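You operate a simulated robot arm through the tools that you are given. There is no shell and no other tool.

You run a simulated two-armed robot. Do the job below in one go: nothing can be reset, and whatever is moved stays where it is left.

JOB
Rule a green line at mark B on the small board.
Fine: tighten the yellow knob before you draw, leave rule and knob so; one line, 8 cm or more; put the pencil back. Set down upright: what you pick out.

It is judged by the outcome, as a careful person would: the job done as asked, and still so three seconds after it is handed in. It fails if anything else is knocked over, pushed out of place, dropped, spilled or broken.

ROBOT AND FRAMES
Two 7-joint arms with fingered hands on one trunk that stands fixed in place. Base frame: the origin is at the foot of the trunk, x ahead of it, y to its left, z up; the work surface is at about z = 790. Lengths are in mm, angles in degrees, forces in N, time in s.
The left shoulder is at [84, 124, 1053], the right one opposite. With the tool pointing down near the work surface each hand reaches from about 500 to 900 mm from the base axis, measured 20 degrees to its own side. Payload 3.6 kg a hand.
The TCP of each hand is the grasp point between the finger pads, 34 mm short of the fingertips. In the tool frame z runs along the fingers and y along their closing line. The gripper opens to 116 mm; its body begins 40 mm behind the TCP. The gripper is a hand of 5 fingers: y runs from the thumb to the fingers, the wrist lies at [-16, -160, -164] in the tool frame.
Orientation is that of the tool frame in the base frame, as a unit quaternion [x, y, z, w]. With the fingers straight down and the wrist toward the robot, the tool's x, y and z point along [0, 1, 0], [1, 0, 0] and [0, 0, -1] of the base frame.

CONTROLS
- The arms move only by the tool step_arm. It takes "left_moves", "right_moves" or both (then of equal length, played together; a hand with none holds still); each is a list of rows, each an object (a shift or turn left out is 0) with "dp": the shift along the tool's x, y, z in mm, a list of three; "rot": the turn, a rotation vector about the tool's x, y, z in degrees, a list of three. In form: [{"dp": [x, y, z], "rot": [rx, ry, rz]}, ...]. A call has 1 to 20 rows; each row shifts and turns the commanded pose from where the row before left it, along the tool's axes as they then stand. Rows are played at 5 a second. More than 50 mm and 8.6 degrees between two rows, and nothing of the call is played. Where a pose cannot be reached the arm comes as near as it can. A force on the tool above 60 N (or 10 N above the force at the start of the call, whichever is more), or a blocked arm, ends the call early, and 0.2 s more pass. In this call time passes only in rows, and 0.2 s behind the last. It gives the time, the measured TCP pose, the force on the tool (base axes), the opening and the grip force at its end, in the units of the frame above (readings bear some noise), with the torque about the TCP (base axes, N m) and any sound that the robot's microphone picked up.
- Cameras (640 x 400 px; columns grow to the right, rows downward): "scene" is now at [170.6, -51.7, 1241.5]; the picture's right is [-0.55, -0.83, -0.00], its down [-0.36, 0.24, -0.90] and it looks along [0.75, -0.50, -0.44] (base axes); focal length 224 px, centre (320, 200). "left" rides on the left gripper at [-69, -134, -110] in its tool frame; the picture's right is [-0.77, -0.19, 0.61], its down [0.59, -0.58, 0.57] and it looks along [0.25, 0.80, 0.55] (tool axes); focal length 256 px, centre (320, 200). "right" rides on the right gripper at [69, -134, -110] in its tool frame; the picture's right is [-0.77, 0.19, -0.61], its down [-0.59, -0.58, 0.57] and it looks along [-0.25, 0.79, 0.55] (tool axes); focal length 256 px, centre (320, 200).
- grab_frame(camera): a new picture of that camera. It takes no simulated time.
- move_column(by): moves the trunk up (or, below 0, down) by that many mm; the arms and the scene camera ride with it, the base frame stays. It gives what a move gives, with no picture.
- move_fingers(index, middle, ring, little, thumb_bend, thumb_turn, hand): sets how far each is bent, from 0 (flat) to 100 (curled in); at 30 the hand is open as for a grip, at 70 the pads meet at the TCP. One left out holds its place. A second passes; each finger stops where it meets its share of the squeeze, and holds until it gets a number again. It is the only way to open and close the hand. It gives what a move gives, with no picture; readings hold the bend of each and the force on index, middle, ring, little, thumb and palm. thumb_turn goes from beside the hand (0) to across from the fingers (100), as for a grip.
- head_to(pan, tilt): turns the head with the scene camera to pan (to the left, within 86 degrees either way) and tilt (down, from -29 to 69), counted from straight ahead of the robot (the tilt from the chest, where the trunk bows). It gives what a move gives.
- pixel_to_xyz(camera, pixels): there is no depth. For up to 12 entries [column, row, z] of the newest picture of that camera ("zoom" is the newest enlarged one), the place [x, y] in the base frame at which the ray of that pixel passes the height z, good to about 2 mm. It takes no simulated time.
- enlarge(camera, box): a new picture of the part [left, top, right, bottom] of that camera's present view, enlarged. It takes no simulated time.
- finish_job(): hands the job in; it is judged then, once.

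Open the grippers and draw the arms clear of the work before you hand the job in, unless the task says otherwise.

The tools are called as name(argument=value, ...) on one line, values as JSON. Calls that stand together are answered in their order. step_arm: Moves the arms, as the interface text tells. Its arguments: {"type":"object","properties":{"left_moves":{"type":"array","items":{"type":"object","properties":{"dp":{"type":"array","items":{"type":"number"}},"rot":{"type":"array","items":{"type":"number"}}}}},"right_moves":{"type":"array","items":{"type":"object","properties":{"dp":{"type":"array","items":{"type":"number"}},"rot":{"type":"array","items":{"type":"number"}}}}}},"required":[]} The other tools are called the same way: move_column (by) moves the trunk up or down; move_fingers (index, middle, ring, little, thumb_bend, thumb_turn, hand) moves the fingers one by one; head_to (pan, tilt) turns the head that bears the scene camera; grab_frame (camera) takes a picture; pixel_to_xyz (camera, pixels) gives the place at which the rays of pixels pass given heights; enlarge (camera, box) takes an enlarged picture of a part of a camera's view; finish_job () hands the job in.

At the start:

```text
clock: 0.0
left_tcp_pos: [599.4, 0.7, 1178.6]
left_orientation: [0.707, 0.707, -0.001, -0.001]
left_contact_force: [-1.0, 0.1, 0.1]
left_torque: [0.01, -0.02, 0.01]
left_grip_width: 115.9
left_grasp_force: 0.1
left_shape: jaw
left_bend: [30.0, 30.0, 30.0, 30.0, 30.0, 97.0]
left_finger forces: [0.0, 0.0, 0.0, 0.0, 0.0, 0.0]
right_tcp_pos: [445.4, -404.7, 1167.4]
right_orientation: [0.707, 0.708, 0.001, 0.001]
right_contact_force: [0.0, 0.6, 0.1]
right_torque: [0.01, 0.0, 0.0]
right_grip_width: 115.9
right_grasp_force: 0.0
right_shape: jaw
right_bend: [30.0, 30.0, 30.0, 30.0, 30.0, 97.0]
right_finger forces: [0.1, 0.1, 0.0, 0.1, 0.0, 0.1]
trunk travel left (down, up): [-250.0, 512.0]
head pan, tilt (commanded): [-33.7, 25.8]
```

scene: 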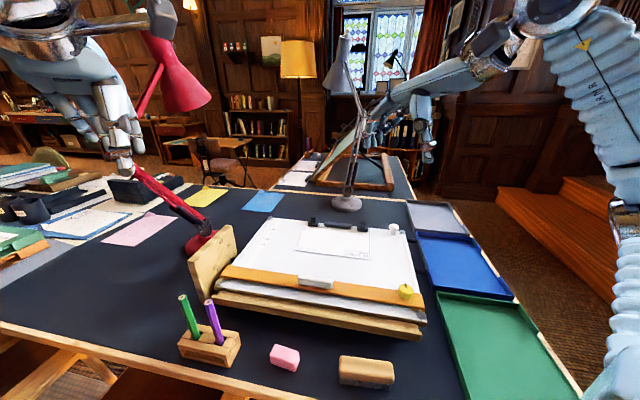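
right: 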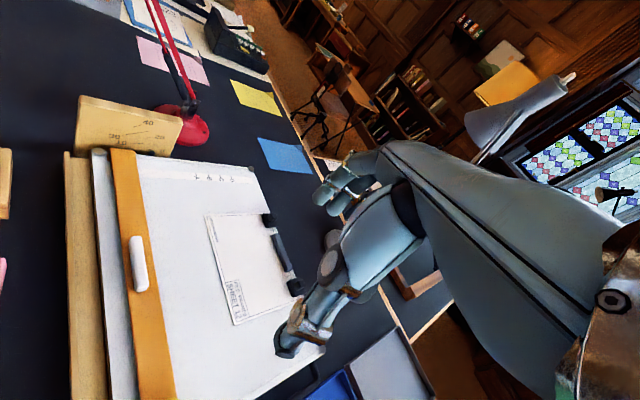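
left: 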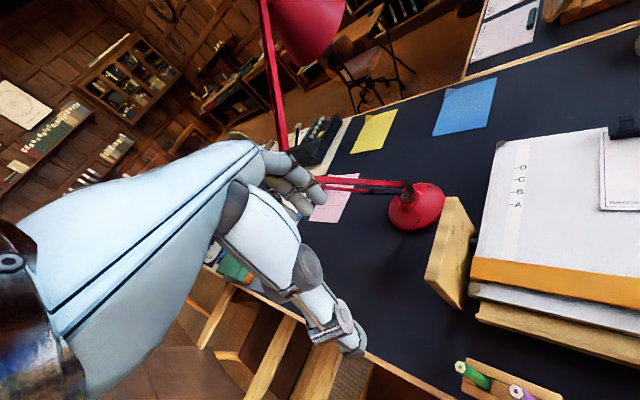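

I start by looking closer at the board: the scene picture shows the board around (320,265), the rule (orange bar) with a white handle at (316,283), a yellow knob at (405,291), and the pencils at (190,315) and (213,320). I enlarge those parts.

enlarge(camera="scene", box=[180, 200, 440, 362])

enlarge(camera="left", box=[400, 100, 640, 250])

enlarge(camera="right", box=[60, 80, 340, 400])

```text
2.46 times, centred on (310, 281) of scene
```

zoom: 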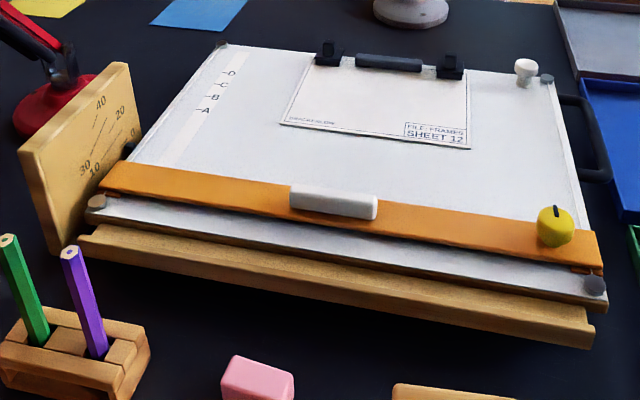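

```text
2.67 times, centred on (520, 175) of left
```

zoom: 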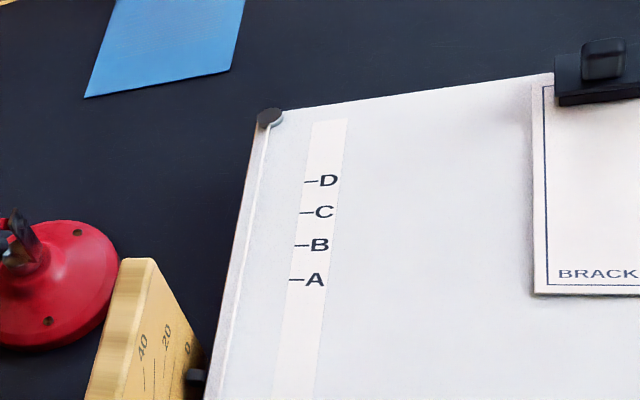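

```text
1.25 times, centred on (200, 240) of right
```

zoom: 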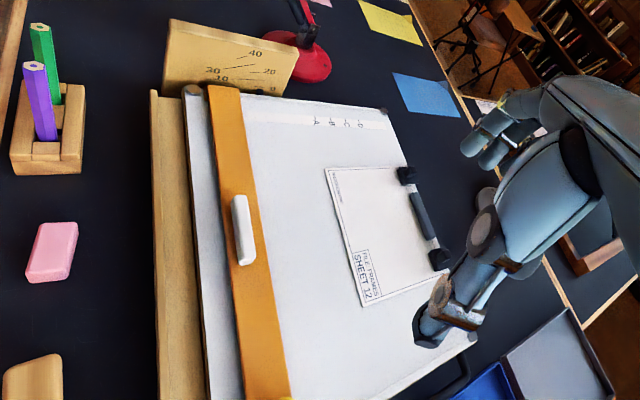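

The zoomed picture shows the board with marks A–D on the left tape, the rule with a yellow knob at its right end, a white stopper at the top right and a clipped sheet. I tilt the head down to see the board from steeper above.

head_to(pan=-35, tilt=50)

grab_frame(camera="scene")

```text
clock: 0.9
left_tcp_pos: [598.2, 0.9, 1178.5]
left_orientation: [0.706, 0.708, 0.0, 0.0]
left_contact_force: [0.6, 0.1, -0.5]
left_torque: [-0.03, 0.01, -0.02]
left_grip_width: 115.6
left_grasp_force: 0.1
left_shape: jaw
left_bend: [30.0, 30.0, 30.0, 30.0, 30.0, 97.0]
left_finger forces: [0.1, 0.1, 0.0, 0.0, 0.1, 0.0]
right_tcp_pos: [446.5, -404.8, 1166.7]
right_orientation: [0.707, 0.707, 0.0, 0.0]
right_contact_force: [0.0, 0.6, -0.2]
right_torque: [-0.02, 0.0, -0.01]
right_grip_width: 116.0
right_grasp_force: 0.1
right_shape: jaw
right_bend: [30.0, 30.0, 30.0, 30.0, 30.0, 97.0]
right_finger forces: [0.1, 0.0, 0.0, 0.0, 0.1, 0.0]
trunk travel left (down, up): [-250.0, 512.0]
head pan, tilt (commanded): [-35.0, 50.0]
```

```text
taken
```

scene: 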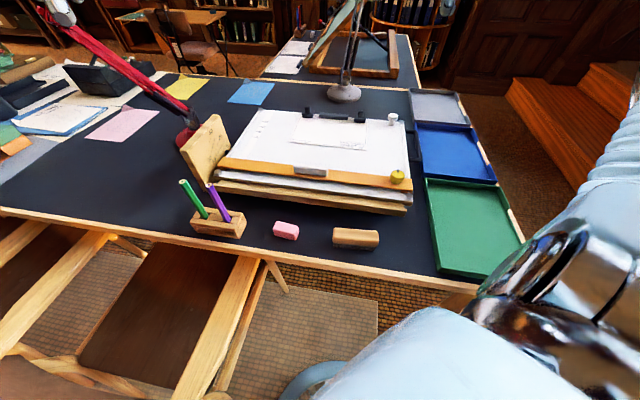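

The board now sits at (310,150) and the pencils at (210,200). I enlarge both.

enlarge(camera="scene", box=[170, 90, 430, 252])

pixel_to_xyz(camera="zoom", pixels=[[100, 250, 790], [320, 200, 850]])

```text
2.46 times, centred on (300, 171) of scene
```

zoom: 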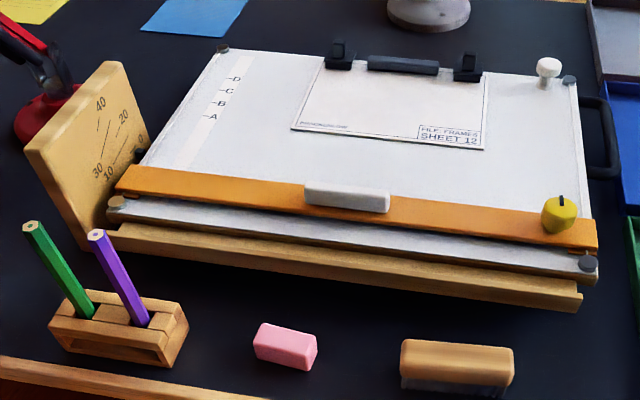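

```text
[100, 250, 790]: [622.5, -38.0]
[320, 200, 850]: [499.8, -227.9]
```

The zoom shows mark B at about (215,102), the rule's upper edge from (130,166) to (597,219), the knob at (558,215) and the pencil tops at (31,226) green and (97,236) purple. I get their rays at two heights so that I can triangulate with another view.

pixel_to_xyz(camera="zoom", pixels=[[214, 102, 800], [214, 102, 900], [130, 166, 850], [597, 219, 850], [558, 205, 860], [31, 226, 950], [97, 236, 950], [118, 310, 790], [222, 47, 850], [568, 80, 850], [588, 265, 850], [114, 203, 850]])

enlarge(camera="right", box=[0, 60, 320, 260])

pixel_to_xyz(camera="right", pixels=[[210, 177, 800], [210, 177, 900]])

```text
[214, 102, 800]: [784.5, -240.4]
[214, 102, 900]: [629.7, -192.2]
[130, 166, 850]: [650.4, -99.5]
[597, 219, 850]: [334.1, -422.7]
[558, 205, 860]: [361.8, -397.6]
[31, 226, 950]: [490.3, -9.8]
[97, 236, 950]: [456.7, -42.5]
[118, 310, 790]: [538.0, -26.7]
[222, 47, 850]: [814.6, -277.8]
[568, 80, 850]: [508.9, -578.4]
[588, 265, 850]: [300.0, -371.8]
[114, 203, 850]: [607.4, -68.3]
```

```text
2.00 times, centred on (160, 160) of right
```

zoom: 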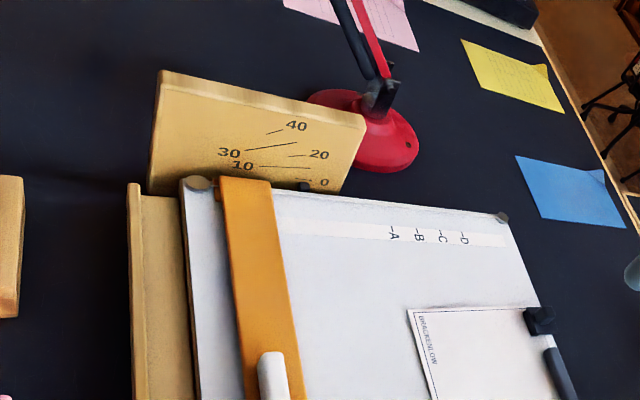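

```text
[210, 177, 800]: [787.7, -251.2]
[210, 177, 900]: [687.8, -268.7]
```

Triangulation puts the board surface only slightly above the desk and the board turned about 45°, but the views are oblique. I move the right hand over the board and tilt it so its camera looks nearly straight down.

step_arm(right_moves=[{"dp": [30, 25, 0]}, {"dp": [30, 25, 20]}, {"dp": [30, 26, 30]}, {"rot": [8, 0, 0]}, {"rot": [8, 0, 0]}, {"rot": [8, 0, 0]}, {"rot": [8, 0, 0]}, {"rot": [8, 0, 0]}, {"rot": [0, 0, 0]}])

grab_frame(camera="right")

```text
clock: 2.9
left_tcp_pos: [599.8, 0.8, 1178.9]
left_orientation: [0.708, 0.706, -0.001, 0.0]
left_contact_force: [-0.7, 0.1, 0.6]
left_torque: [0.0, -0.03, 0.03]
left_grip_width: 115.8
left_grasp_force: 0.0
left_shape: jaw
left_bend: [30.0, 30.0, 30.0, 30.0, 30.0, 97.0]
left_finger forces: [0.0, 0.0, 0.0, 0.1, 0.0, 0.0]
right_tcp_pos: [522.4, -314.6, 1116.9]
right_orientation: [0.663, 0.665, -0.242, -0.244]
right_contact_force: [-0.3, 0.3, -0.6]
right_torque: [0.03, -0.01, 0.0]
right_grip_width: 115.8
right_grasp_force: 0.1
right_shape: jaw
right_bend: [30.0, 30.0, 30.0, 30.0, 30.0, 97.0]
right_finger forces: [0.0, 0.0, 0.0, 0.1, 0.0, 0.1]
trunk travel left (down, up): [-250.0, 512.0]
head pan, tilt (commanded): [-35.0, 50.0]
```

```text
taken
```

right: 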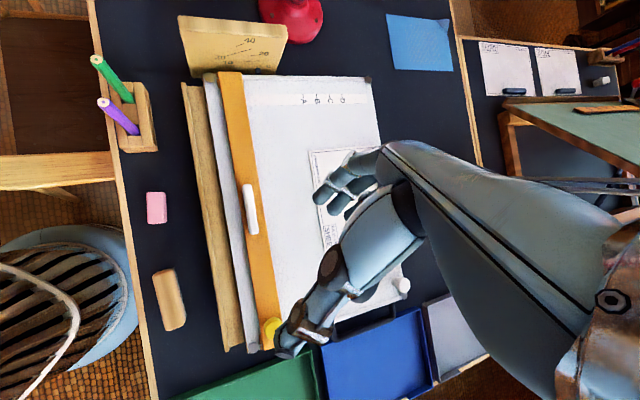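

This view shows the whole board from above: marks at (322,99), rule at (245,200), knob at (270,330), pencils at (110,90). I enlarge the important parts.

enlarge(camera="right", box=[200, 60, 400, 185])

pixel_to_xyz(camera="zoom", pixels=[[320, 200, 800], [320, 200, 900]])

enlarge(camera="right", box=[180, 270, 340, 370])

enlarge(camera="right", box=[80, 40, 240, 140])

```text
3.20 times, centred on (300, 122) of right
```

zoom: 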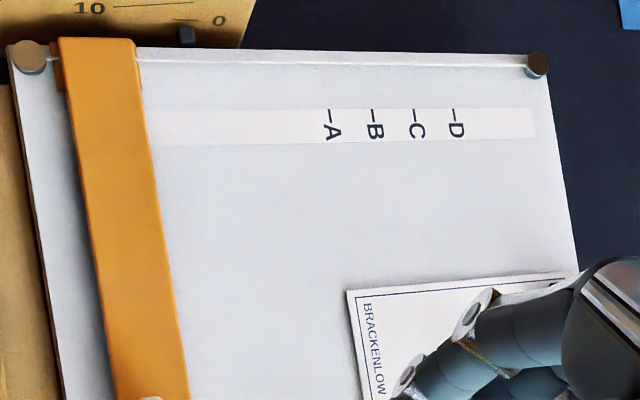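

```text
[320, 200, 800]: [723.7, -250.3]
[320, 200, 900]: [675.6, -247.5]
```

```text
4.00 times, centred on (260, 320) of right
```

zoom: 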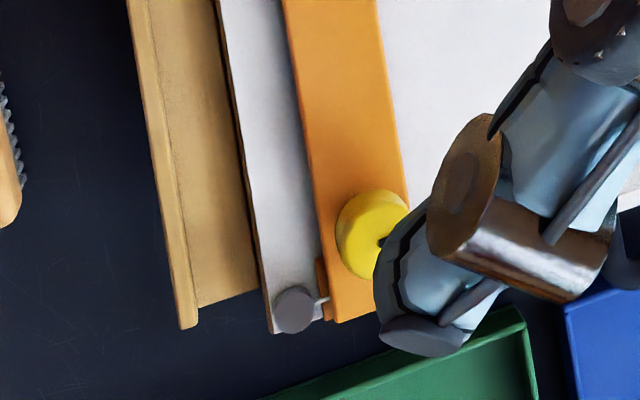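

```text
4.00 times, centred on (160, 90) of right
```

zoom: 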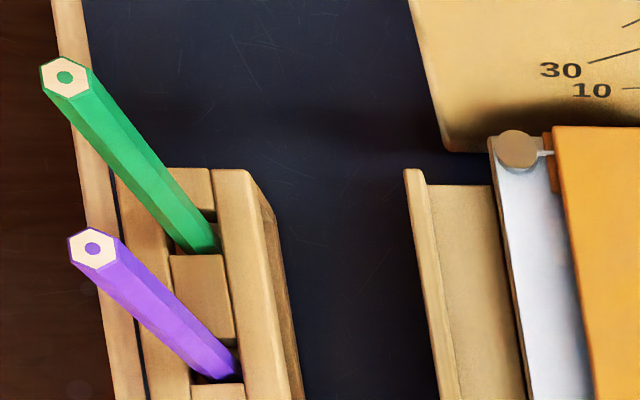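

The last zoom shows the green pencil top at (66,77) and the purple one at (92,249), both in a slotted block. I get rays for them at several heights.

pixel_to_xyz(camera="zoom", pixels=[[66, 77, 850], [66, 77, 950], [92, 249, 850], [92, 249, 950], [207, 248, 820], [207, 248, 840], [228, 376, 820], [228, 376, 840], [245, 170, 830], [116, 172, 830], [520, 150, 800], [520, 150, 840]])

enlarge(camera="scene", box=[170, 160, 298, 240])

pixel_to_xyz(camera="zoom", pixels=[[320, 200, 800], [320, 200, 900]])

```text
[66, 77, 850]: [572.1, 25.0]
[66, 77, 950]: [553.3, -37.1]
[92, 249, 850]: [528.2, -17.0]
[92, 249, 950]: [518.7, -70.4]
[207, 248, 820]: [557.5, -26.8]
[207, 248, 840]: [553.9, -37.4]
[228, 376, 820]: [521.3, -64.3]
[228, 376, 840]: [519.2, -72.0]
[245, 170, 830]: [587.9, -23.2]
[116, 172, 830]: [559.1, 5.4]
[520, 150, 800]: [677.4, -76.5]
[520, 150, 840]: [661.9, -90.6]
```

```text
5.00 times, centred on (234, 200) of scene
```

zoom: 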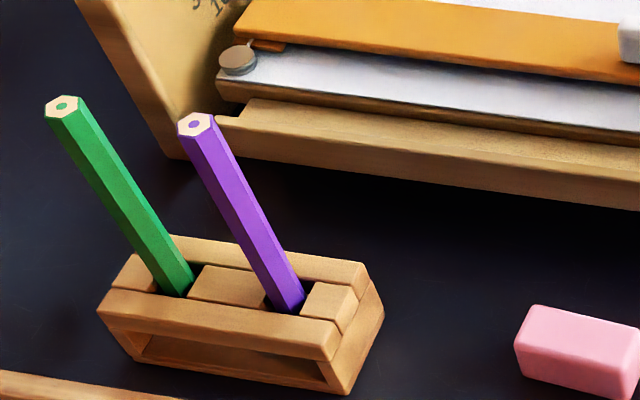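

```text
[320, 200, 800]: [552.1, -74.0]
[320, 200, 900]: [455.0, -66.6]
```

The scene zoom shows the green top at (64,108), the purple top at (196,125), and where they enter the block at (178,290) and (287,305). I get these rays too.

pixel_to_xyz(camera="zoom", pixels=[[64, 108, 850], [64, 108, 950], [196, 125, 850], [196, 125, 950], [178, 288, 820], [178, 288, 840], [287, 303, 820], [287, 303, 840], [238, 60, 800], [238, 60, 840], [383, 308, 790], [345, 395, 790]])

```text
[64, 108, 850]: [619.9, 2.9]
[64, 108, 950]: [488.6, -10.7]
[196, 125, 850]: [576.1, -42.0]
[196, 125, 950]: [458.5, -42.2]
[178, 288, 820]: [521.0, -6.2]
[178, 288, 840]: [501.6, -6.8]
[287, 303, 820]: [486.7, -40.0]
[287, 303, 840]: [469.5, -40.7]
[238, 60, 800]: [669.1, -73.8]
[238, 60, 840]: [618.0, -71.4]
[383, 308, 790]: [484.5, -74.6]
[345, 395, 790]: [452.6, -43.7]
```

The triangulated heights come out low (block top near z=778), so I check the desk height with the blue note's corners and tray corners seen in both cameras.

enlarge(camera="right", box=[370, 0, 470, 80])

pixel_to_xyz(camera="right", pixels=[[387, 14, 790], [387, 14, 750], [453, 70, 790], [453, 70, 750], [398, 68, 790], [398, 68, 750]])

enlarge(camera="scene", box=[200, 60, 328, 140])

pixel_to_xyz(camera="scene", pixels=[[243, 80, 790], [243, 80, 750], [274, 82, 790], [274, 82, 750], [227, 101, 790], [227, 101, 750], [263, 105, 790], [263, 105, 750]])

```text
5.00 times, centred on (420, 40) of right
```

zoom: 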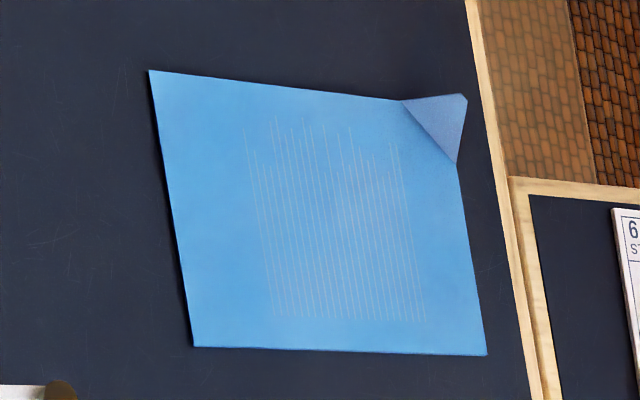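

```text
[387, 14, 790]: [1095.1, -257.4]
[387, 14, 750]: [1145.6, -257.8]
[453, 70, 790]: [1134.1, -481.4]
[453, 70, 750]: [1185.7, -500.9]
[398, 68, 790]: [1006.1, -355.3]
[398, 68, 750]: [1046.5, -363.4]
```

```text
5.00 times, centred on (264, 100) of scene
```

zoom: 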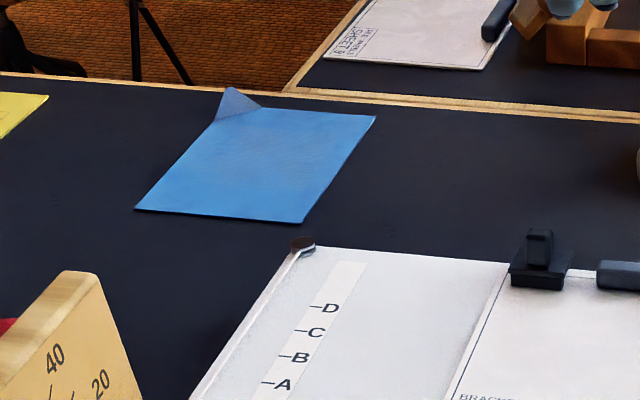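

```text
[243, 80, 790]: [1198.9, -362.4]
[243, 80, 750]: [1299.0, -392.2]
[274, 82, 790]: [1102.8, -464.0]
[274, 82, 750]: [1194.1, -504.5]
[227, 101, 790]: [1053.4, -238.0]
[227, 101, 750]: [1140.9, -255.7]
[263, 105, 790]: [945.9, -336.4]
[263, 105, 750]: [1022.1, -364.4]
```

The note corners agree at z≈750, so the desk is near z=750 and the board top near 790. I now get rays for the marks in this scene zoom (dashes of A to D at (267,382), (285,356), (301,331), (316,307)).

pixel_to_xyz(camera="zoom", pixels=[[267, 382, 780], [267, 382, 800], [286, 356, 780], [286, 356, 800], [301, 331, 780], [301, 331, 800], [316, 307, 780], [316, 307, 800], [303, 222, 750], [376, 116, 750], [135, 210, 750]])

enlarge(camera="right", box=[280, 70, 380, 132])

```text
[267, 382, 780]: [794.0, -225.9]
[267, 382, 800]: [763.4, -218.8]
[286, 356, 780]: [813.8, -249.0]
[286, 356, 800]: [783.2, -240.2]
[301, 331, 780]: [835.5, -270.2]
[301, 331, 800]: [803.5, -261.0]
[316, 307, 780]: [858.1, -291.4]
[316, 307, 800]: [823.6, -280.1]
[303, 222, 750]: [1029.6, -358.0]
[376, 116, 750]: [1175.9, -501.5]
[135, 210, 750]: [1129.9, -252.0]
```

```text
6.40 times, centred on (330, 101) of right
```

zoom: 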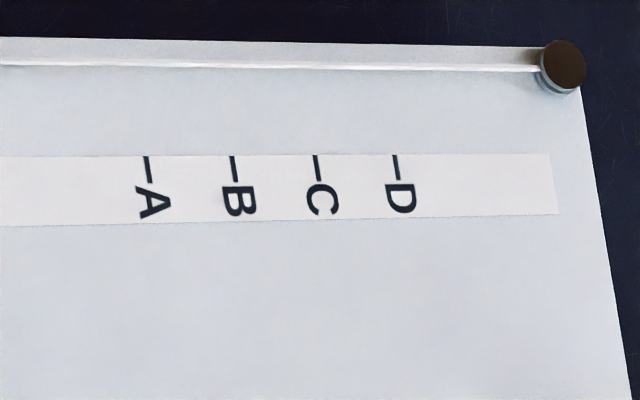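

pixel_to_xyz(camera="zoom", pixels=[[148, 169, 780], [148, 169, 800], [234, 169, 780], [234, 169, 800], [316, 168, 780], [316, 168, 800], [396, 167, 780], [396, 167, 800]])

```text
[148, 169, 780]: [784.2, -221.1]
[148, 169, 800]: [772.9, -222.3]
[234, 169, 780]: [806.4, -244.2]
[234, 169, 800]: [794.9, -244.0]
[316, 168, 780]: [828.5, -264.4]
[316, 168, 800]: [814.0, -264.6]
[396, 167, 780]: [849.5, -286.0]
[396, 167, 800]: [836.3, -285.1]
```

The marks triangulate to z≈789, with B at about (802,-245) and a mark spacing of 30 mm along u≈(0.716,-0.698). Now I enlarge the sheet and the knob area from the scene camera to place them.

enlarge(camera="scene", box=[280, 95, 408, 175])

pixel_to_xyz(camera="zoom", pixels=[[320, 200, 790]])

enlarge(camera="scene", box=[340, 150, 420, 200])

```text
5.00 times, centred on (344, 135) of scene
```

zoom: 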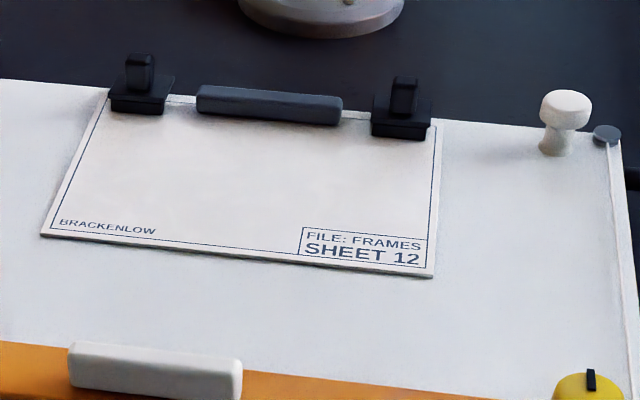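

```text
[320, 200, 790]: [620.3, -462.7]
```

```text
8.00 times, centred on (380, 175) of scene
```

zoom: 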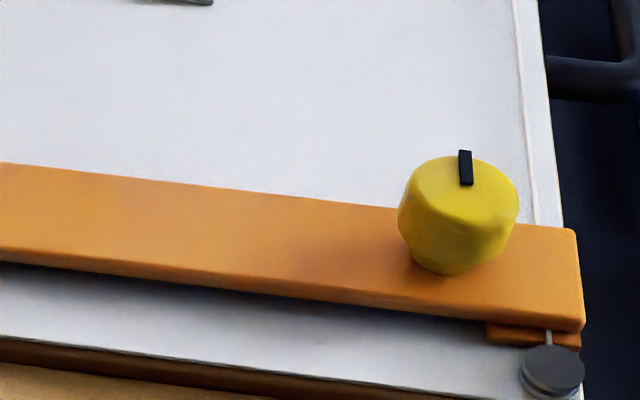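

The knob's top face is centred near (460,188) in this zoom with its black pointer at (466,168) pointing up the board; in the right camera the knob top is near (273.7,326). I triangulate the knob, the rule edge and the sheet.

pixel_to_xyz(camera="zoom", pixels=[[460, 188, 800], [460, 188, 840], [573, 230, 790], [573, 230, 800], [0, 163, 800], [580, 325, 790], [440, 270, 800]])

pixel_to_xyz(camera="right", pixels=[[273.7, 326, 800], [273.7, 326, 840], [242.8, 74.8, 790], [242.8, 74.8, 800], [308, 150, 790], [258, 184.5, 800], [258, 184.5, 820]])

pixel_to_xyz(camera="scene", pixels=[[288, 142, 790], [366.6, 150.2, 790], [301.6, 113, 790], [367.4, 120, 790], [340.4, 141, 790], [340, 146.5, 790], [390.6, 125, 790], [295, 165, 810], [327.5, 170.5, 810], [295, 165, 790], [327.5, 170.5, 790]])

```text
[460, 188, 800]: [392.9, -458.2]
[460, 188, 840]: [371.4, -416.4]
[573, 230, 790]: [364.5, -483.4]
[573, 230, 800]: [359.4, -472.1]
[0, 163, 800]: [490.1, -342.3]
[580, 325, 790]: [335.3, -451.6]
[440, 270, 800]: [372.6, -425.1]
```

```text
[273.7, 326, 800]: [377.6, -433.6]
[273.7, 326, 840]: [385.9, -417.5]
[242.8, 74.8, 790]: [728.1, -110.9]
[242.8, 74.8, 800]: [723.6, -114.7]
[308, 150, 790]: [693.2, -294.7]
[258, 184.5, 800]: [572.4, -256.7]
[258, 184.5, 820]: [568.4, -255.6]
```

```text
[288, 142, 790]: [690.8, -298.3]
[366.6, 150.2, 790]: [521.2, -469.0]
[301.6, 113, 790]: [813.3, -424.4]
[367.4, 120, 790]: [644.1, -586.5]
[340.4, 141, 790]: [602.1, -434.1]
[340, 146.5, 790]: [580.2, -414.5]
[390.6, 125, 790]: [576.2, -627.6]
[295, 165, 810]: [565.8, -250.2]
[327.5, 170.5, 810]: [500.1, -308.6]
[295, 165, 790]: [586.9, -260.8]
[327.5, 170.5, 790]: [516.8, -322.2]
```

The sheet spans s≈702–876 with its title block ending below B's level, so the line at B can run cleanly across the sheet. Before planning grips I enlarge the right hand itself to see how fingers and thumb lie.

enlarge(camera="right", box=[250, 110, 490, 360])

grab_frame(camera="left")

enlarge(camera="scene", box=[400, 100, 640, 400])

```text
1.60 times, centred on (370, 235) of right
```

zoom: 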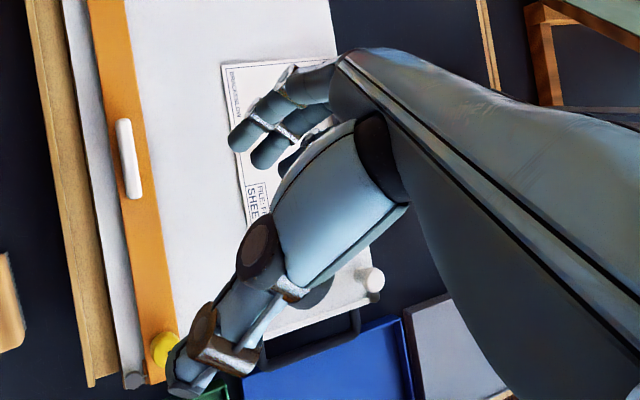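

```text
taken
```

left: 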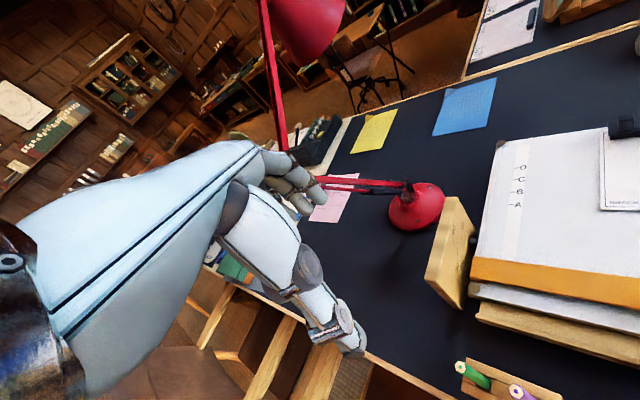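

```text
1.33 times, centred on (520, 250) of scene
```

zoom: 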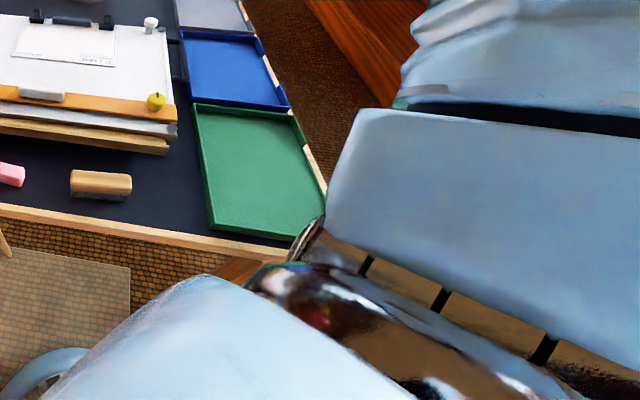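

The hand's thumb is the long piece at the lower left and the fingers curl opposite. I park the left arm away to the left and bring the right hand upright, yawed about 44° clockwise so that its closing line lies along the board's up direction.

step_arm(right_moves=[{"rot": [-8, 0, 0]}, {"rot": [-8, 0, 0]}, {"rot": [-8, 0, 0]}, {"rot": [-8, 0, 0]}, {"rot": [-8, 0, 0]}, {"rot": [0, 0, 7.4]}, {"rot": [0, 0, 7.4]}, {"rot": [0, 0, 7.4]}, {"rot": [0, 0, 7.4]}, {"rot": [0, 0, 7.4]}, {"rot": [0, 0, 7.4]}], left_moves=[{"dp": [40, -18, 0]}, {"dp": [40, -18, 0]}, {"dp": [40, -18, 0]}, {"dp": [40, -18, 0]}, {"dp": [40, -18, 0]}, {"dp": [40, -18, 0]}, {"dp": [40, -18, 0]}, {"dp": [40, -18, 0]}, {"dp": [40, -18, 0]}, {"dp": [0, 0, 0]}, {"dp": [0, 0, 0]}])

grab_frame(camera="scene")

grab_frame(camera="right")

```text
clock: 5.3
left_tcp_pos: [434.5, 362.8, 1177.1]
left_orientation: [0.708, 0.707, -0.001, -0.001]
left_contact_force: [-0.7, 0.3, -0.3]
left_torque: [-0.01, 0.04, 0.03]
left_grip_width: 116.3
left_grasp_force: 0.0
left_shape: jaw
left_bend: [30.0, 30.0, 30.0, 30.0, 30.0, 97.0]
left_finger forces: [0.1, 0.0, 0.0, 0.0, 0.0, 0.0]
right_tcp_pos: [521.8, -314.1, 1115.9]
right_orientation: [0.922, 0.386, 0.0, 0.0]
right_contact_force: [-0.1, -0.6, 0.1]
right_torque: [-0.02, 0.0, -0.02]
right_grip_width: 115.9
right_grasp_force: 0.0
right_shape: jaw
right_bend: [30.0, 30.0, 30.0, 30.0, 30.0, 97.0]
right_finger forces: [0.1, 0.0, 0.0, 0.1, 0.0, 0.1]
trunk travel left (down, up): [-250.0, 512.0]
head pan, tilt (commanded): [-35.0, 50.0]
```

```text
taken
```

scene: 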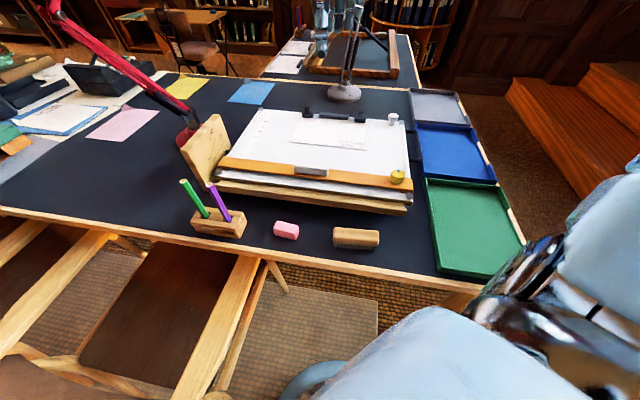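

```text
taken
```

right: 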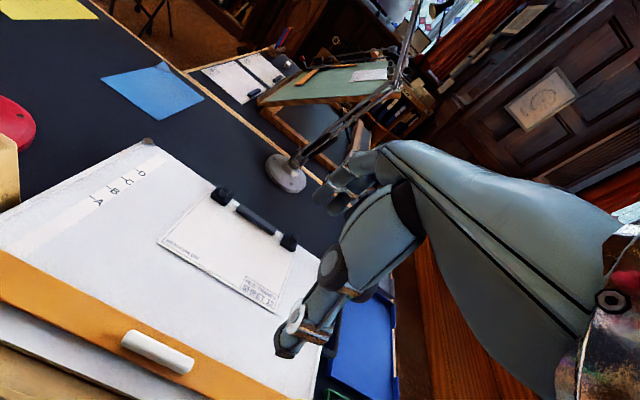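

The hand is upright over the board, with the handle visible at (157,352) in the right picture. I enlarge the handle in both cameras to triangulate its centre and height.

enlarge(camera="right", box=[100, 310, 228, 390])

pixel_to_xyz(camera="right", pixels=[[122, 338, 800], [122, 338, 820], [193, 364, 800], [193, 364, 820], [157, 351, 800], [157, 351, 820]])

enlarge(camera="scene", box=[270, 145, 350, 195])

```text
5.00 times, centred on (164, 350) of right
```

zoom: 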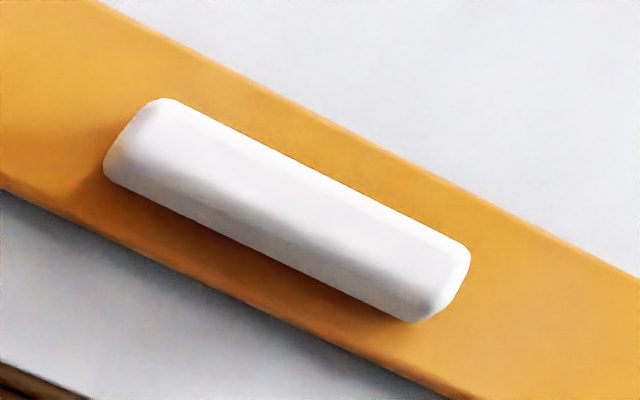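

```text
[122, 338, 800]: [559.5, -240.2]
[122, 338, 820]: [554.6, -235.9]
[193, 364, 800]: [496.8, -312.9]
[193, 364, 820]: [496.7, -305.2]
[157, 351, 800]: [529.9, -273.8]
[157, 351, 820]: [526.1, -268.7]
```

```text
8.00 times, centred on (310, 170) of scene
```

zoom: 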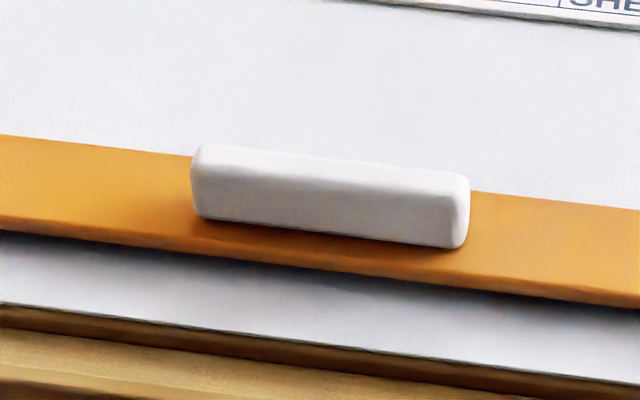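

The handle's front lower edge runs (195,217)–(462,248) and its back top edge (200,145)–(468,177) in the scene zoom. I get rays for those, and for matching points in the right view.

pixel_to_xyz(camera="zoom", pixels=[[200, 145, 800], [200, 145, 820], [468, 177, 800], [468, 177, 820], [197, 217, 795], [197, 217, 805], [462, 248, 795], [462, 248, 805], [0, 135, 795], [640, 208, 795]])

pixel_to_xyz(camera="right", pixels=[[134, 330, 800], [134, 330, 820], [193.6, 358.6, 800], [193.6, 358.6, 820], [121.4, 346, 795], [121.4, 346, 805], [181, 374.4, 795], [181, 374.4, 805], [120, 310, 795], [228, 365, 795]])

```text
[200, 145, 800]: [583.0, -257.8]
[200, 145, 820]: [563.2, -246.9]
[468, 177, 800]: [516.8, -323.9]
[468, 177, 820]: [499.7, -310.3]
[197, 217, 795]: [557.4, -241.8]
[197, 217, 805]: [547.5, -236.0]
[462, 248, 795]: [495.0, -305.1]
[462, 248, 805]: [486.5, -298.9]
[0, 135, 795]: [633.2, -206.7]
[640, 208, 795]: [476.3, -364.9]
```

```text
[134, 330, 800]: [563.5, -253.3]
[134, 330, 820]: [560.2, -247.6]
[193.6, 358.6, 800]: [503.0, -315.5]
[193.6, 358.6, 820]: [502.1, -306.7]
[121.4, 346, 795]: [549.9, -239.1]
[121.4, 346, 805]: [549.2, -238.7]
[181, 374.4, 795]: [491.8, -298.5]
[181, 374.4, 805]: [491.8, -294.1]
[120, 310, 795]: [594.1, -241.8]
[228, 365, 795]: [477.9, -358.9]
```

The handle centre comes out at about (526,-274), rule top z≈801, handle top z≈821; the rule's far edge is at s≈592, about 153 mm short of B. I narrow the right hand so it can cage the handle and move above it.

move_fingers(hand="right", index=55, middle=55, ring=55, little=55, thumb_bend=55)

step_arm(right_moves=[{"dp": [16, -12, 40]}, {"dp": [15.5, -13, 40]}, {"dp": [0, 0, 45]}, {"dp": [0, 0, 45]}, {"dp": [0, 0, 40]}])

grab_frame(camera="scene")

grab_frame(camera="right")

```text
clock: 6.3
left_tcp_pos: [434.4, 363.4, 1178.4]
left_orientation: [0.707, 0.707, -0.001, 0.0]
left_contact_force: [-0.4, -0.8, 0.1]
left_torque: [0.0, -0.02, 0.02]
left_grip_width: 115.7
left_grasp_force: 0.0
left_shape: jaw
left_bend: [30.0, 30.0, 30.0, 30.0, 30.0, 97.0]
left_finger forces: [0.0, 0.0, 0.0, 0.0, 0.0, 0.0]
right_tcp_pos: [521.3, -314.0, 1116.3]
right_orientation: [0.922, 0.387, 0.0, 0.0]
right_contact_force: [0.0, 0.4, 0.7]
right_torque: [0.02, -0.01, -0.03]
right_grip_width: 45.4
right_grasp_force: 0.1
right_shape: fingers
right_bend: [55.0, 55.0, 55.0, 55.0, 55.0, 97.0]
right_finger forces: [0.1, 0.0, 0.0, 0.0, 0.0, 0.1]
trunk travel left (down, up): [-250.0, 512.0]
head pan, tilt (commanded): [-35.0, 50.0]
```

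```text
clock: 7.5
left_tcp_pos: [433.7, 363.8, 1178.1]
left_orientation: [0.707, 0.707, -0.001, 0.0]
left_contact_force: [0.3, -0.1, 0.1]
left_torque: [0.03, 0.01, 0.04]
left_grip_width: 116.0
left_grasp_force: 0.0
left_shape: jaw
left_bend: [30.0, 30.0, 30.0, 30.0, 30.0, 97.0]
left_finger forces: [0.0, 0.0, 0.0, 0.1, 0.0, 0.1]
right_tcp_pos: [527.4, -273.3, 906.0]
right_orientation: [0.922, 0.388, 0.001, 0.0]
right_contact_force: [-0.3, 0.0, -0.1]
right_torque: [0.01, 0.01, -0.03]
right_grip_width: 45.0
right_grasp_force: 0.1
right_shape: fingers
right_bend: [55.0, 55.0, 55.0, 55.0, 55.0, 97.0]
right_finger forces: [0.0, 0.1, 0.0, 0.1, 0.0, 0.0]
trunk travel left (down, up): [-250.0, 512.0]
head pan, tilt (commanded): [-35.0, 50.0]
```

```text
taken
```

scene: 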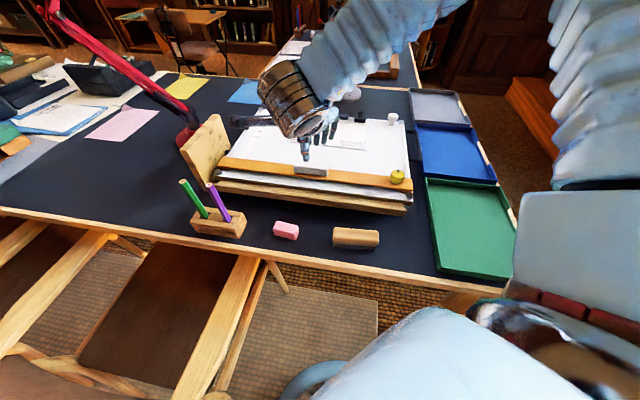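

```text
taken
```

right: 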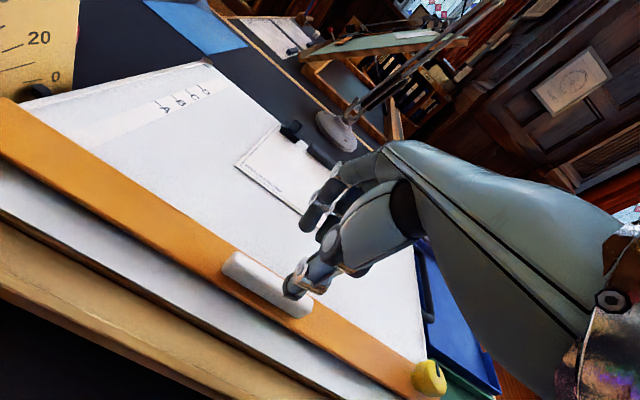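

The hand now hangs about 85 mm over the handle. I enlarge both views to check how fingers and thumb line up with it.

enlarge(camera="scene", box=[250, 90, 378, 190])

enlarge(camera="right", box=[200, 140, 400, 340])

```text
4.00 times, centred on (314, 140) of scene
```

zoom: 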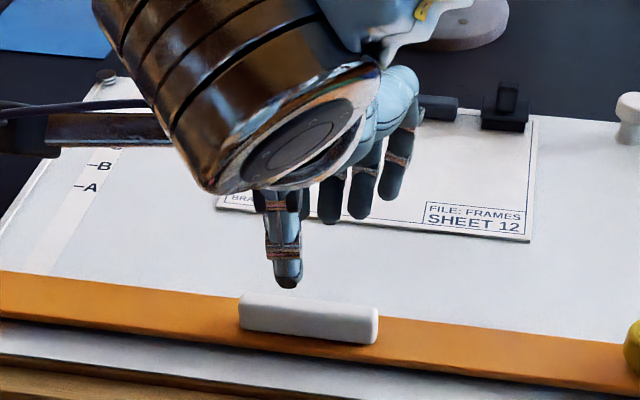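

```text
2.00 times, centred on (300, 240) of right
```

zoom: 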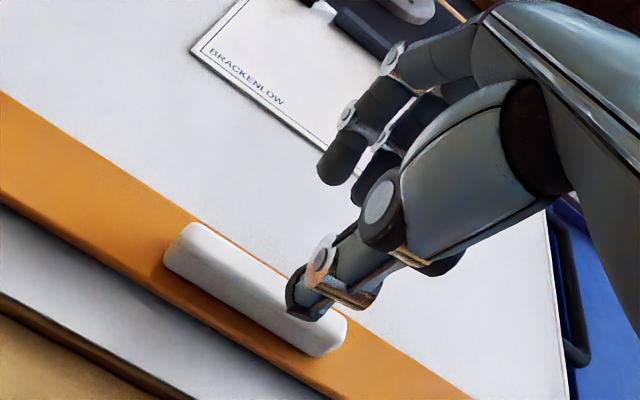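

Thumb is on the near side and fingers on the far side of the handle. I lower in steps towards tips around z≈810, watching the force.

step_arm(right_moves=[{"dp": [0, 0, 15]}, {"dp": [0, 0, 15]}, {"dp": [0, 0, 12]}])

enlarge(camera="scene", box=[250, 90, 378, 190])

enlarge(camera="right", box=[200, 140, 400, 340])

```text
clock: 8.3
left_tcp_pos: [435.8, 362.9, 1177.4]
left_orientation: [0.708, 0.707, 0.0, -0.001]
left_contact_force: [-0.1, 0.9, -0.8]
left_torque: [0.0, -0.01, -0.01]
left_grip_width: 115.8
left_grasp_force: 0.1
left_shape: jaw
left_bend: [30.0, 30.0, 30.0, 30.0, 30.0, 97.0]
left_finger forces: [0.1, 0.1, 0.0, 0.1, 0.1, 0.0]
right_tcp_pos: [526.8, -274.8, 864.1]
right_orientation: [0.922, 0.387, 0.0, -0.001]
right_contact_force: [0.4, -0.6, 0.0]
right_torque: [-0.04, 0.01, 0.0]
right_grip_width: 45.3
right_grasp_force: 0.1
right_shape: fingers
right_bend: [55.0, 55.0, 55.0, 55.0, 55.0, 97.0]
right_finger forces: [0.0, 0.0, 0.1, 0.0, 0.0, 0.0]
trunk travel left (down, up): [-250.0, 512.0]
head pan, tilt (commanded): [-35.0, 50.0]
```

```text
4.00 times, centred on (314, 140) of scene
```

zoom: 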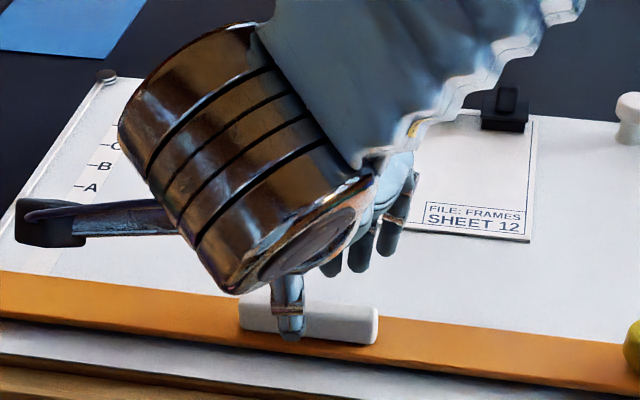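

```text
2.00 times, centred on (300, 240) of right
```

zoom: 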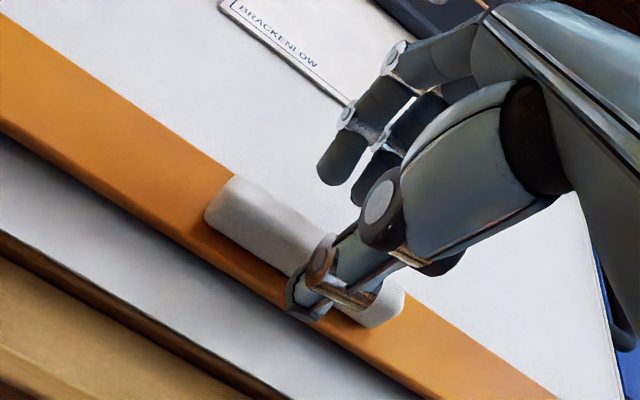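

The thumb is now right at the near face of the handle. I go down the last 20 mm in small steps.

step_arm(right_moves=[{"dp": [0, 0, 5]}, {"dp": [0, 0, 5]}, {"dp": [0, 0, 5]}, {"dp": [0, 0, 4]}])

enlarge(camera="scene", box=[270, 120, 366, 190])

enlarge(camera="right", box=[200, 140, 400, 340])

```text
clock: 9.3
left_tcp_pos: [434.6, 363.8, 1177.5]
left_orientation: [0.707, 0.707, -0.001, -0.001]
left_contact_force: [-0.3, -0.3, 0.1]
left_torque: [-0.01, 0.0, 0.0]
left_grip_width: 115.8
left_grasp_force: 0.0
left_shape: jaw
left_bend: [30.0, 30.0, 30.0, 30.0, 30.0, 97.0]
left_finger forces: [0.1, 0.0, 0.0, 0.0, 0.0, 0.1]
right_tcp_pos: [526.3, -272.5, 846.2]
right_orientation: [0.922, 0.387, 0.001, 0.0]
right_contact_force: [0.4, -0.6, 0.5]
right_torque: [-0.03, 0.03, 0.0]
right_grip_width: 45.2
right_grasp_force: 0.1
right_shape: fingers
right_bend: [55.0, 55.0, 55.0, 55.0, 55.0, 97.0]
right_finger forces: [0.0, 0.0, 0.0, 0.0, 0.0, 0.1]
trunk travel left (down, up): [-250.0, 512.0]
head pan, tilt (commanded): [-35.0, 50.0]
```

```text
5.71 times, centred on (318, 155) of scene
```

zoom: 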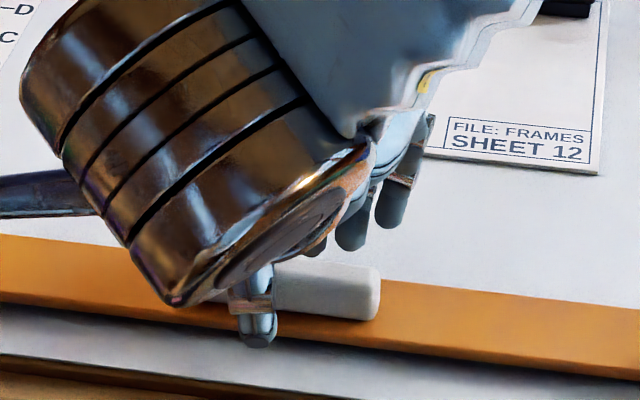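

```text
2.00 times, centred on (300, 240) of right
```

zoom: 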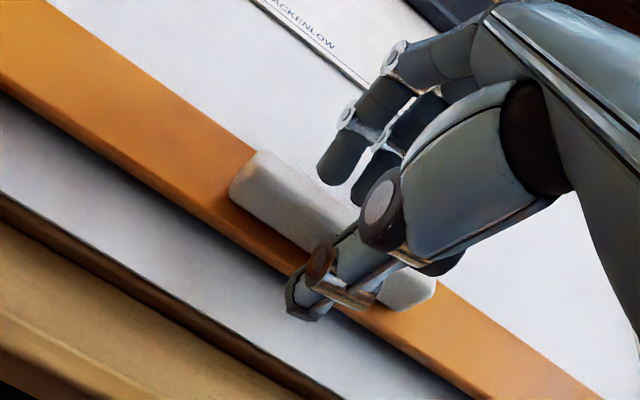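

The handle sits between thumb and fingers without contact. I close the hand a bit so that it takes the handle lightly from both sides.

move_fingers(hand="right", index=63, middle=63, ring=63, little=63, thumb_bend=63)

enlarge(camera="scene", box=[270, 120, 366, 190])

enlarge(camera="right", box=[200, 140, 400, 340])

```text
clock: 10.3
left_tcp_pos: [434.4, 363.8, 1177.7]
left_orientation: [0.707, 0.707, 0.0, -0.001]
left_contact_force: [0.5, -0.6, -0.5]
left_torque: [0.01, -0.01, -0.01]
left_grip_width: 116.0
left_grasp_force: 0.0
left_shape: jaw
left_bend: [30.0, 30.0, 30.0, 30.0, 30.0, 97.0]
left_finger forces: [0.0, 0.0, 0.0, 0.0, 0.1, 0.0]
right_tcp_pos: [526.1, -273.3, 844.9]
right_orientation: [0.922, 0.387, 0.0, -0.001]
right_contact_force: [0.9, -0.1, 0.3]
right_torque: [0.02, -0.01, 0.01]
right_grip_width: 22.3
right_grasp_force: 0.0
right_shape: fingers
right_bend: [63.0, 63.0, 63.0, 63.0, 63.0, 97.0]
right_finger forces: [0.0, 0.0, 0.1, 0.1, 0.0, 0.0]
trunk travel left (down, up): [-250.0, 512.0]
head pan, tilt (commanded): [-35.0, 50.0]
```

```text
5.71 times, centred on (318, 155) of scene
```

zoom: 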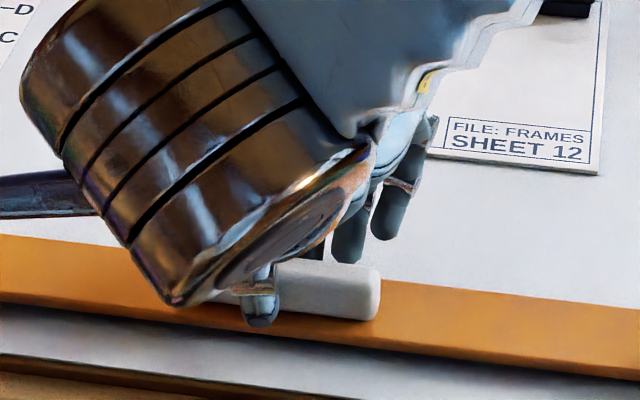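

```text
2.00 times, centred on (300, 240) of right
```

zoom: 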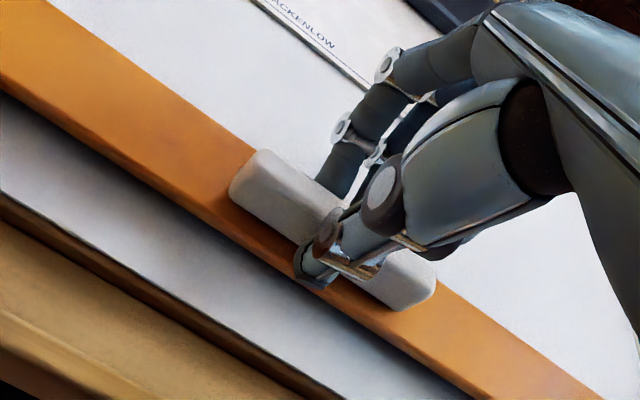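

The hand is now 22 mm open around the handle with no contact force. I close a little more for a light hold.

move_fingers(hand="right", index=66, middle=66, ring=66, little=66, thumb_bend=66)

```text
clock: 11.3
left_tcp_pos: [434.6, 364.1, 1177.8]
left_orientation: [0.707, 0.707, -0.001, -0.001]
left_contact_force: [-0.3, -0.2, -0.1]
left_torque: [0.03, -0.02, 0.01]
left_grip_width: 115.5
left_grasp_force: 0.1
left_shape: jaw
left_bend: [30.0, 30.0, 30.0, 30.0, 30.0, 97.0]
left_finger forces: [0.1, 0.0, 0.1, 0.0, 0.1, 0.1]
right_tcp_pos: [526.5, -273.1, 845.3]
right_orientation: [0.922, 0.387, -0.001, -0.001]
right_contact_force: [-1.4, 0.4, -0.5]
right_torque: [0.03, 0.02, -0.01]
right_grip_width: 15.7
right_grasp_force: 1.2
right_shape: fingers
right_bend: [65.0, 66.0, 66.0, 66.0, 65.0, 97.0]
right_finger forces: [0.5, 0.4, 0.1, 0.0, 1.4, 0.1]
trunk travel left (down, up): [-250.0, 512.0]
head pan, tilt (commanded): [-35.0, 50.0]
```

The readings show a light hold (about 1.2 N, width 15.7). I slide up the board 20 mm first and check force and motion.

step_arm(right_moves=[{"dp": [0, 5, 0]}, {"dp": [0, 5, 0]}, {"dp": [0, 5, 0]}, {"dp": [0, 5, 0]}])

grab_frame(camera="scene")

enlarge(camera="right", box=[200, 140, 400, 340])

```text
clock: 12.3
left_tcp_pos: [434.3, 363.0, 1177.9]
left_orientation: [0.706, 0.708, 0.0, -0.001]
left_contact_force: [0.4, -1.0, 0.6]
left_torque: [0.01, 0.0, -0.04]
left_grip_width: 115.7
left_grasp_force: 0.0
left_shape: jaw
left_bend: [30.0, 30.0, 30.0, 30.0, 30.0, 97.0]
left_finger forces: [0.0, 0.0, 0.0, 0.1, 0.0, 0.1]
right_tcp_pos: [540.7, -287.4, 843.7]
right_orientation: [0.922, 0.388, 0.001, 0.001]
right_contact_force: [-0.8, 1.9, 1.3]
right_torque: [0.06, 0.02, 0.0]
right_grip_width: 15.5
right_grasp_force: 1.4
right_shape: fingers
right_bend: [66.0, 66.0, 66.0, 66.0, 65.0, 97.0]
right_finger forces: [0.4, 0.0, 0.0, 0.1, 2.3, 0.1]
trunk travel left (down, up): [-250.0, 512.0]
head pan, tilt (commanded): [-35.0, 50.0]
```

```text
taken
```

scene: 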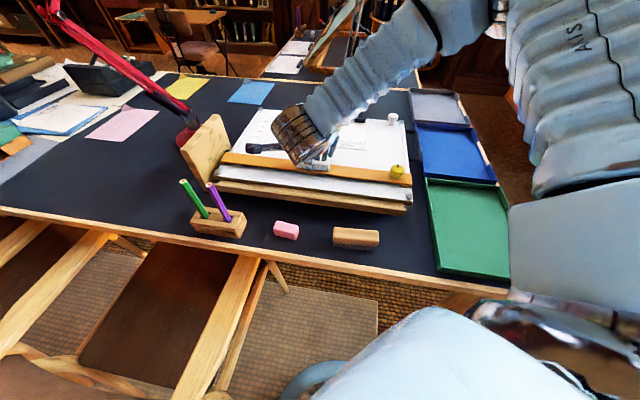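

```text
2.00 times, centred on (300, 240) of right
```

zoom: 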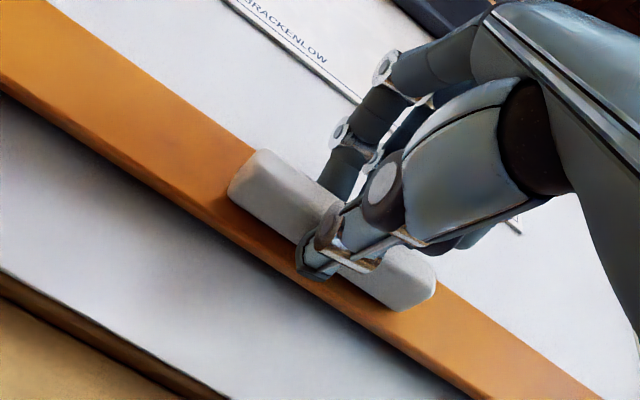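

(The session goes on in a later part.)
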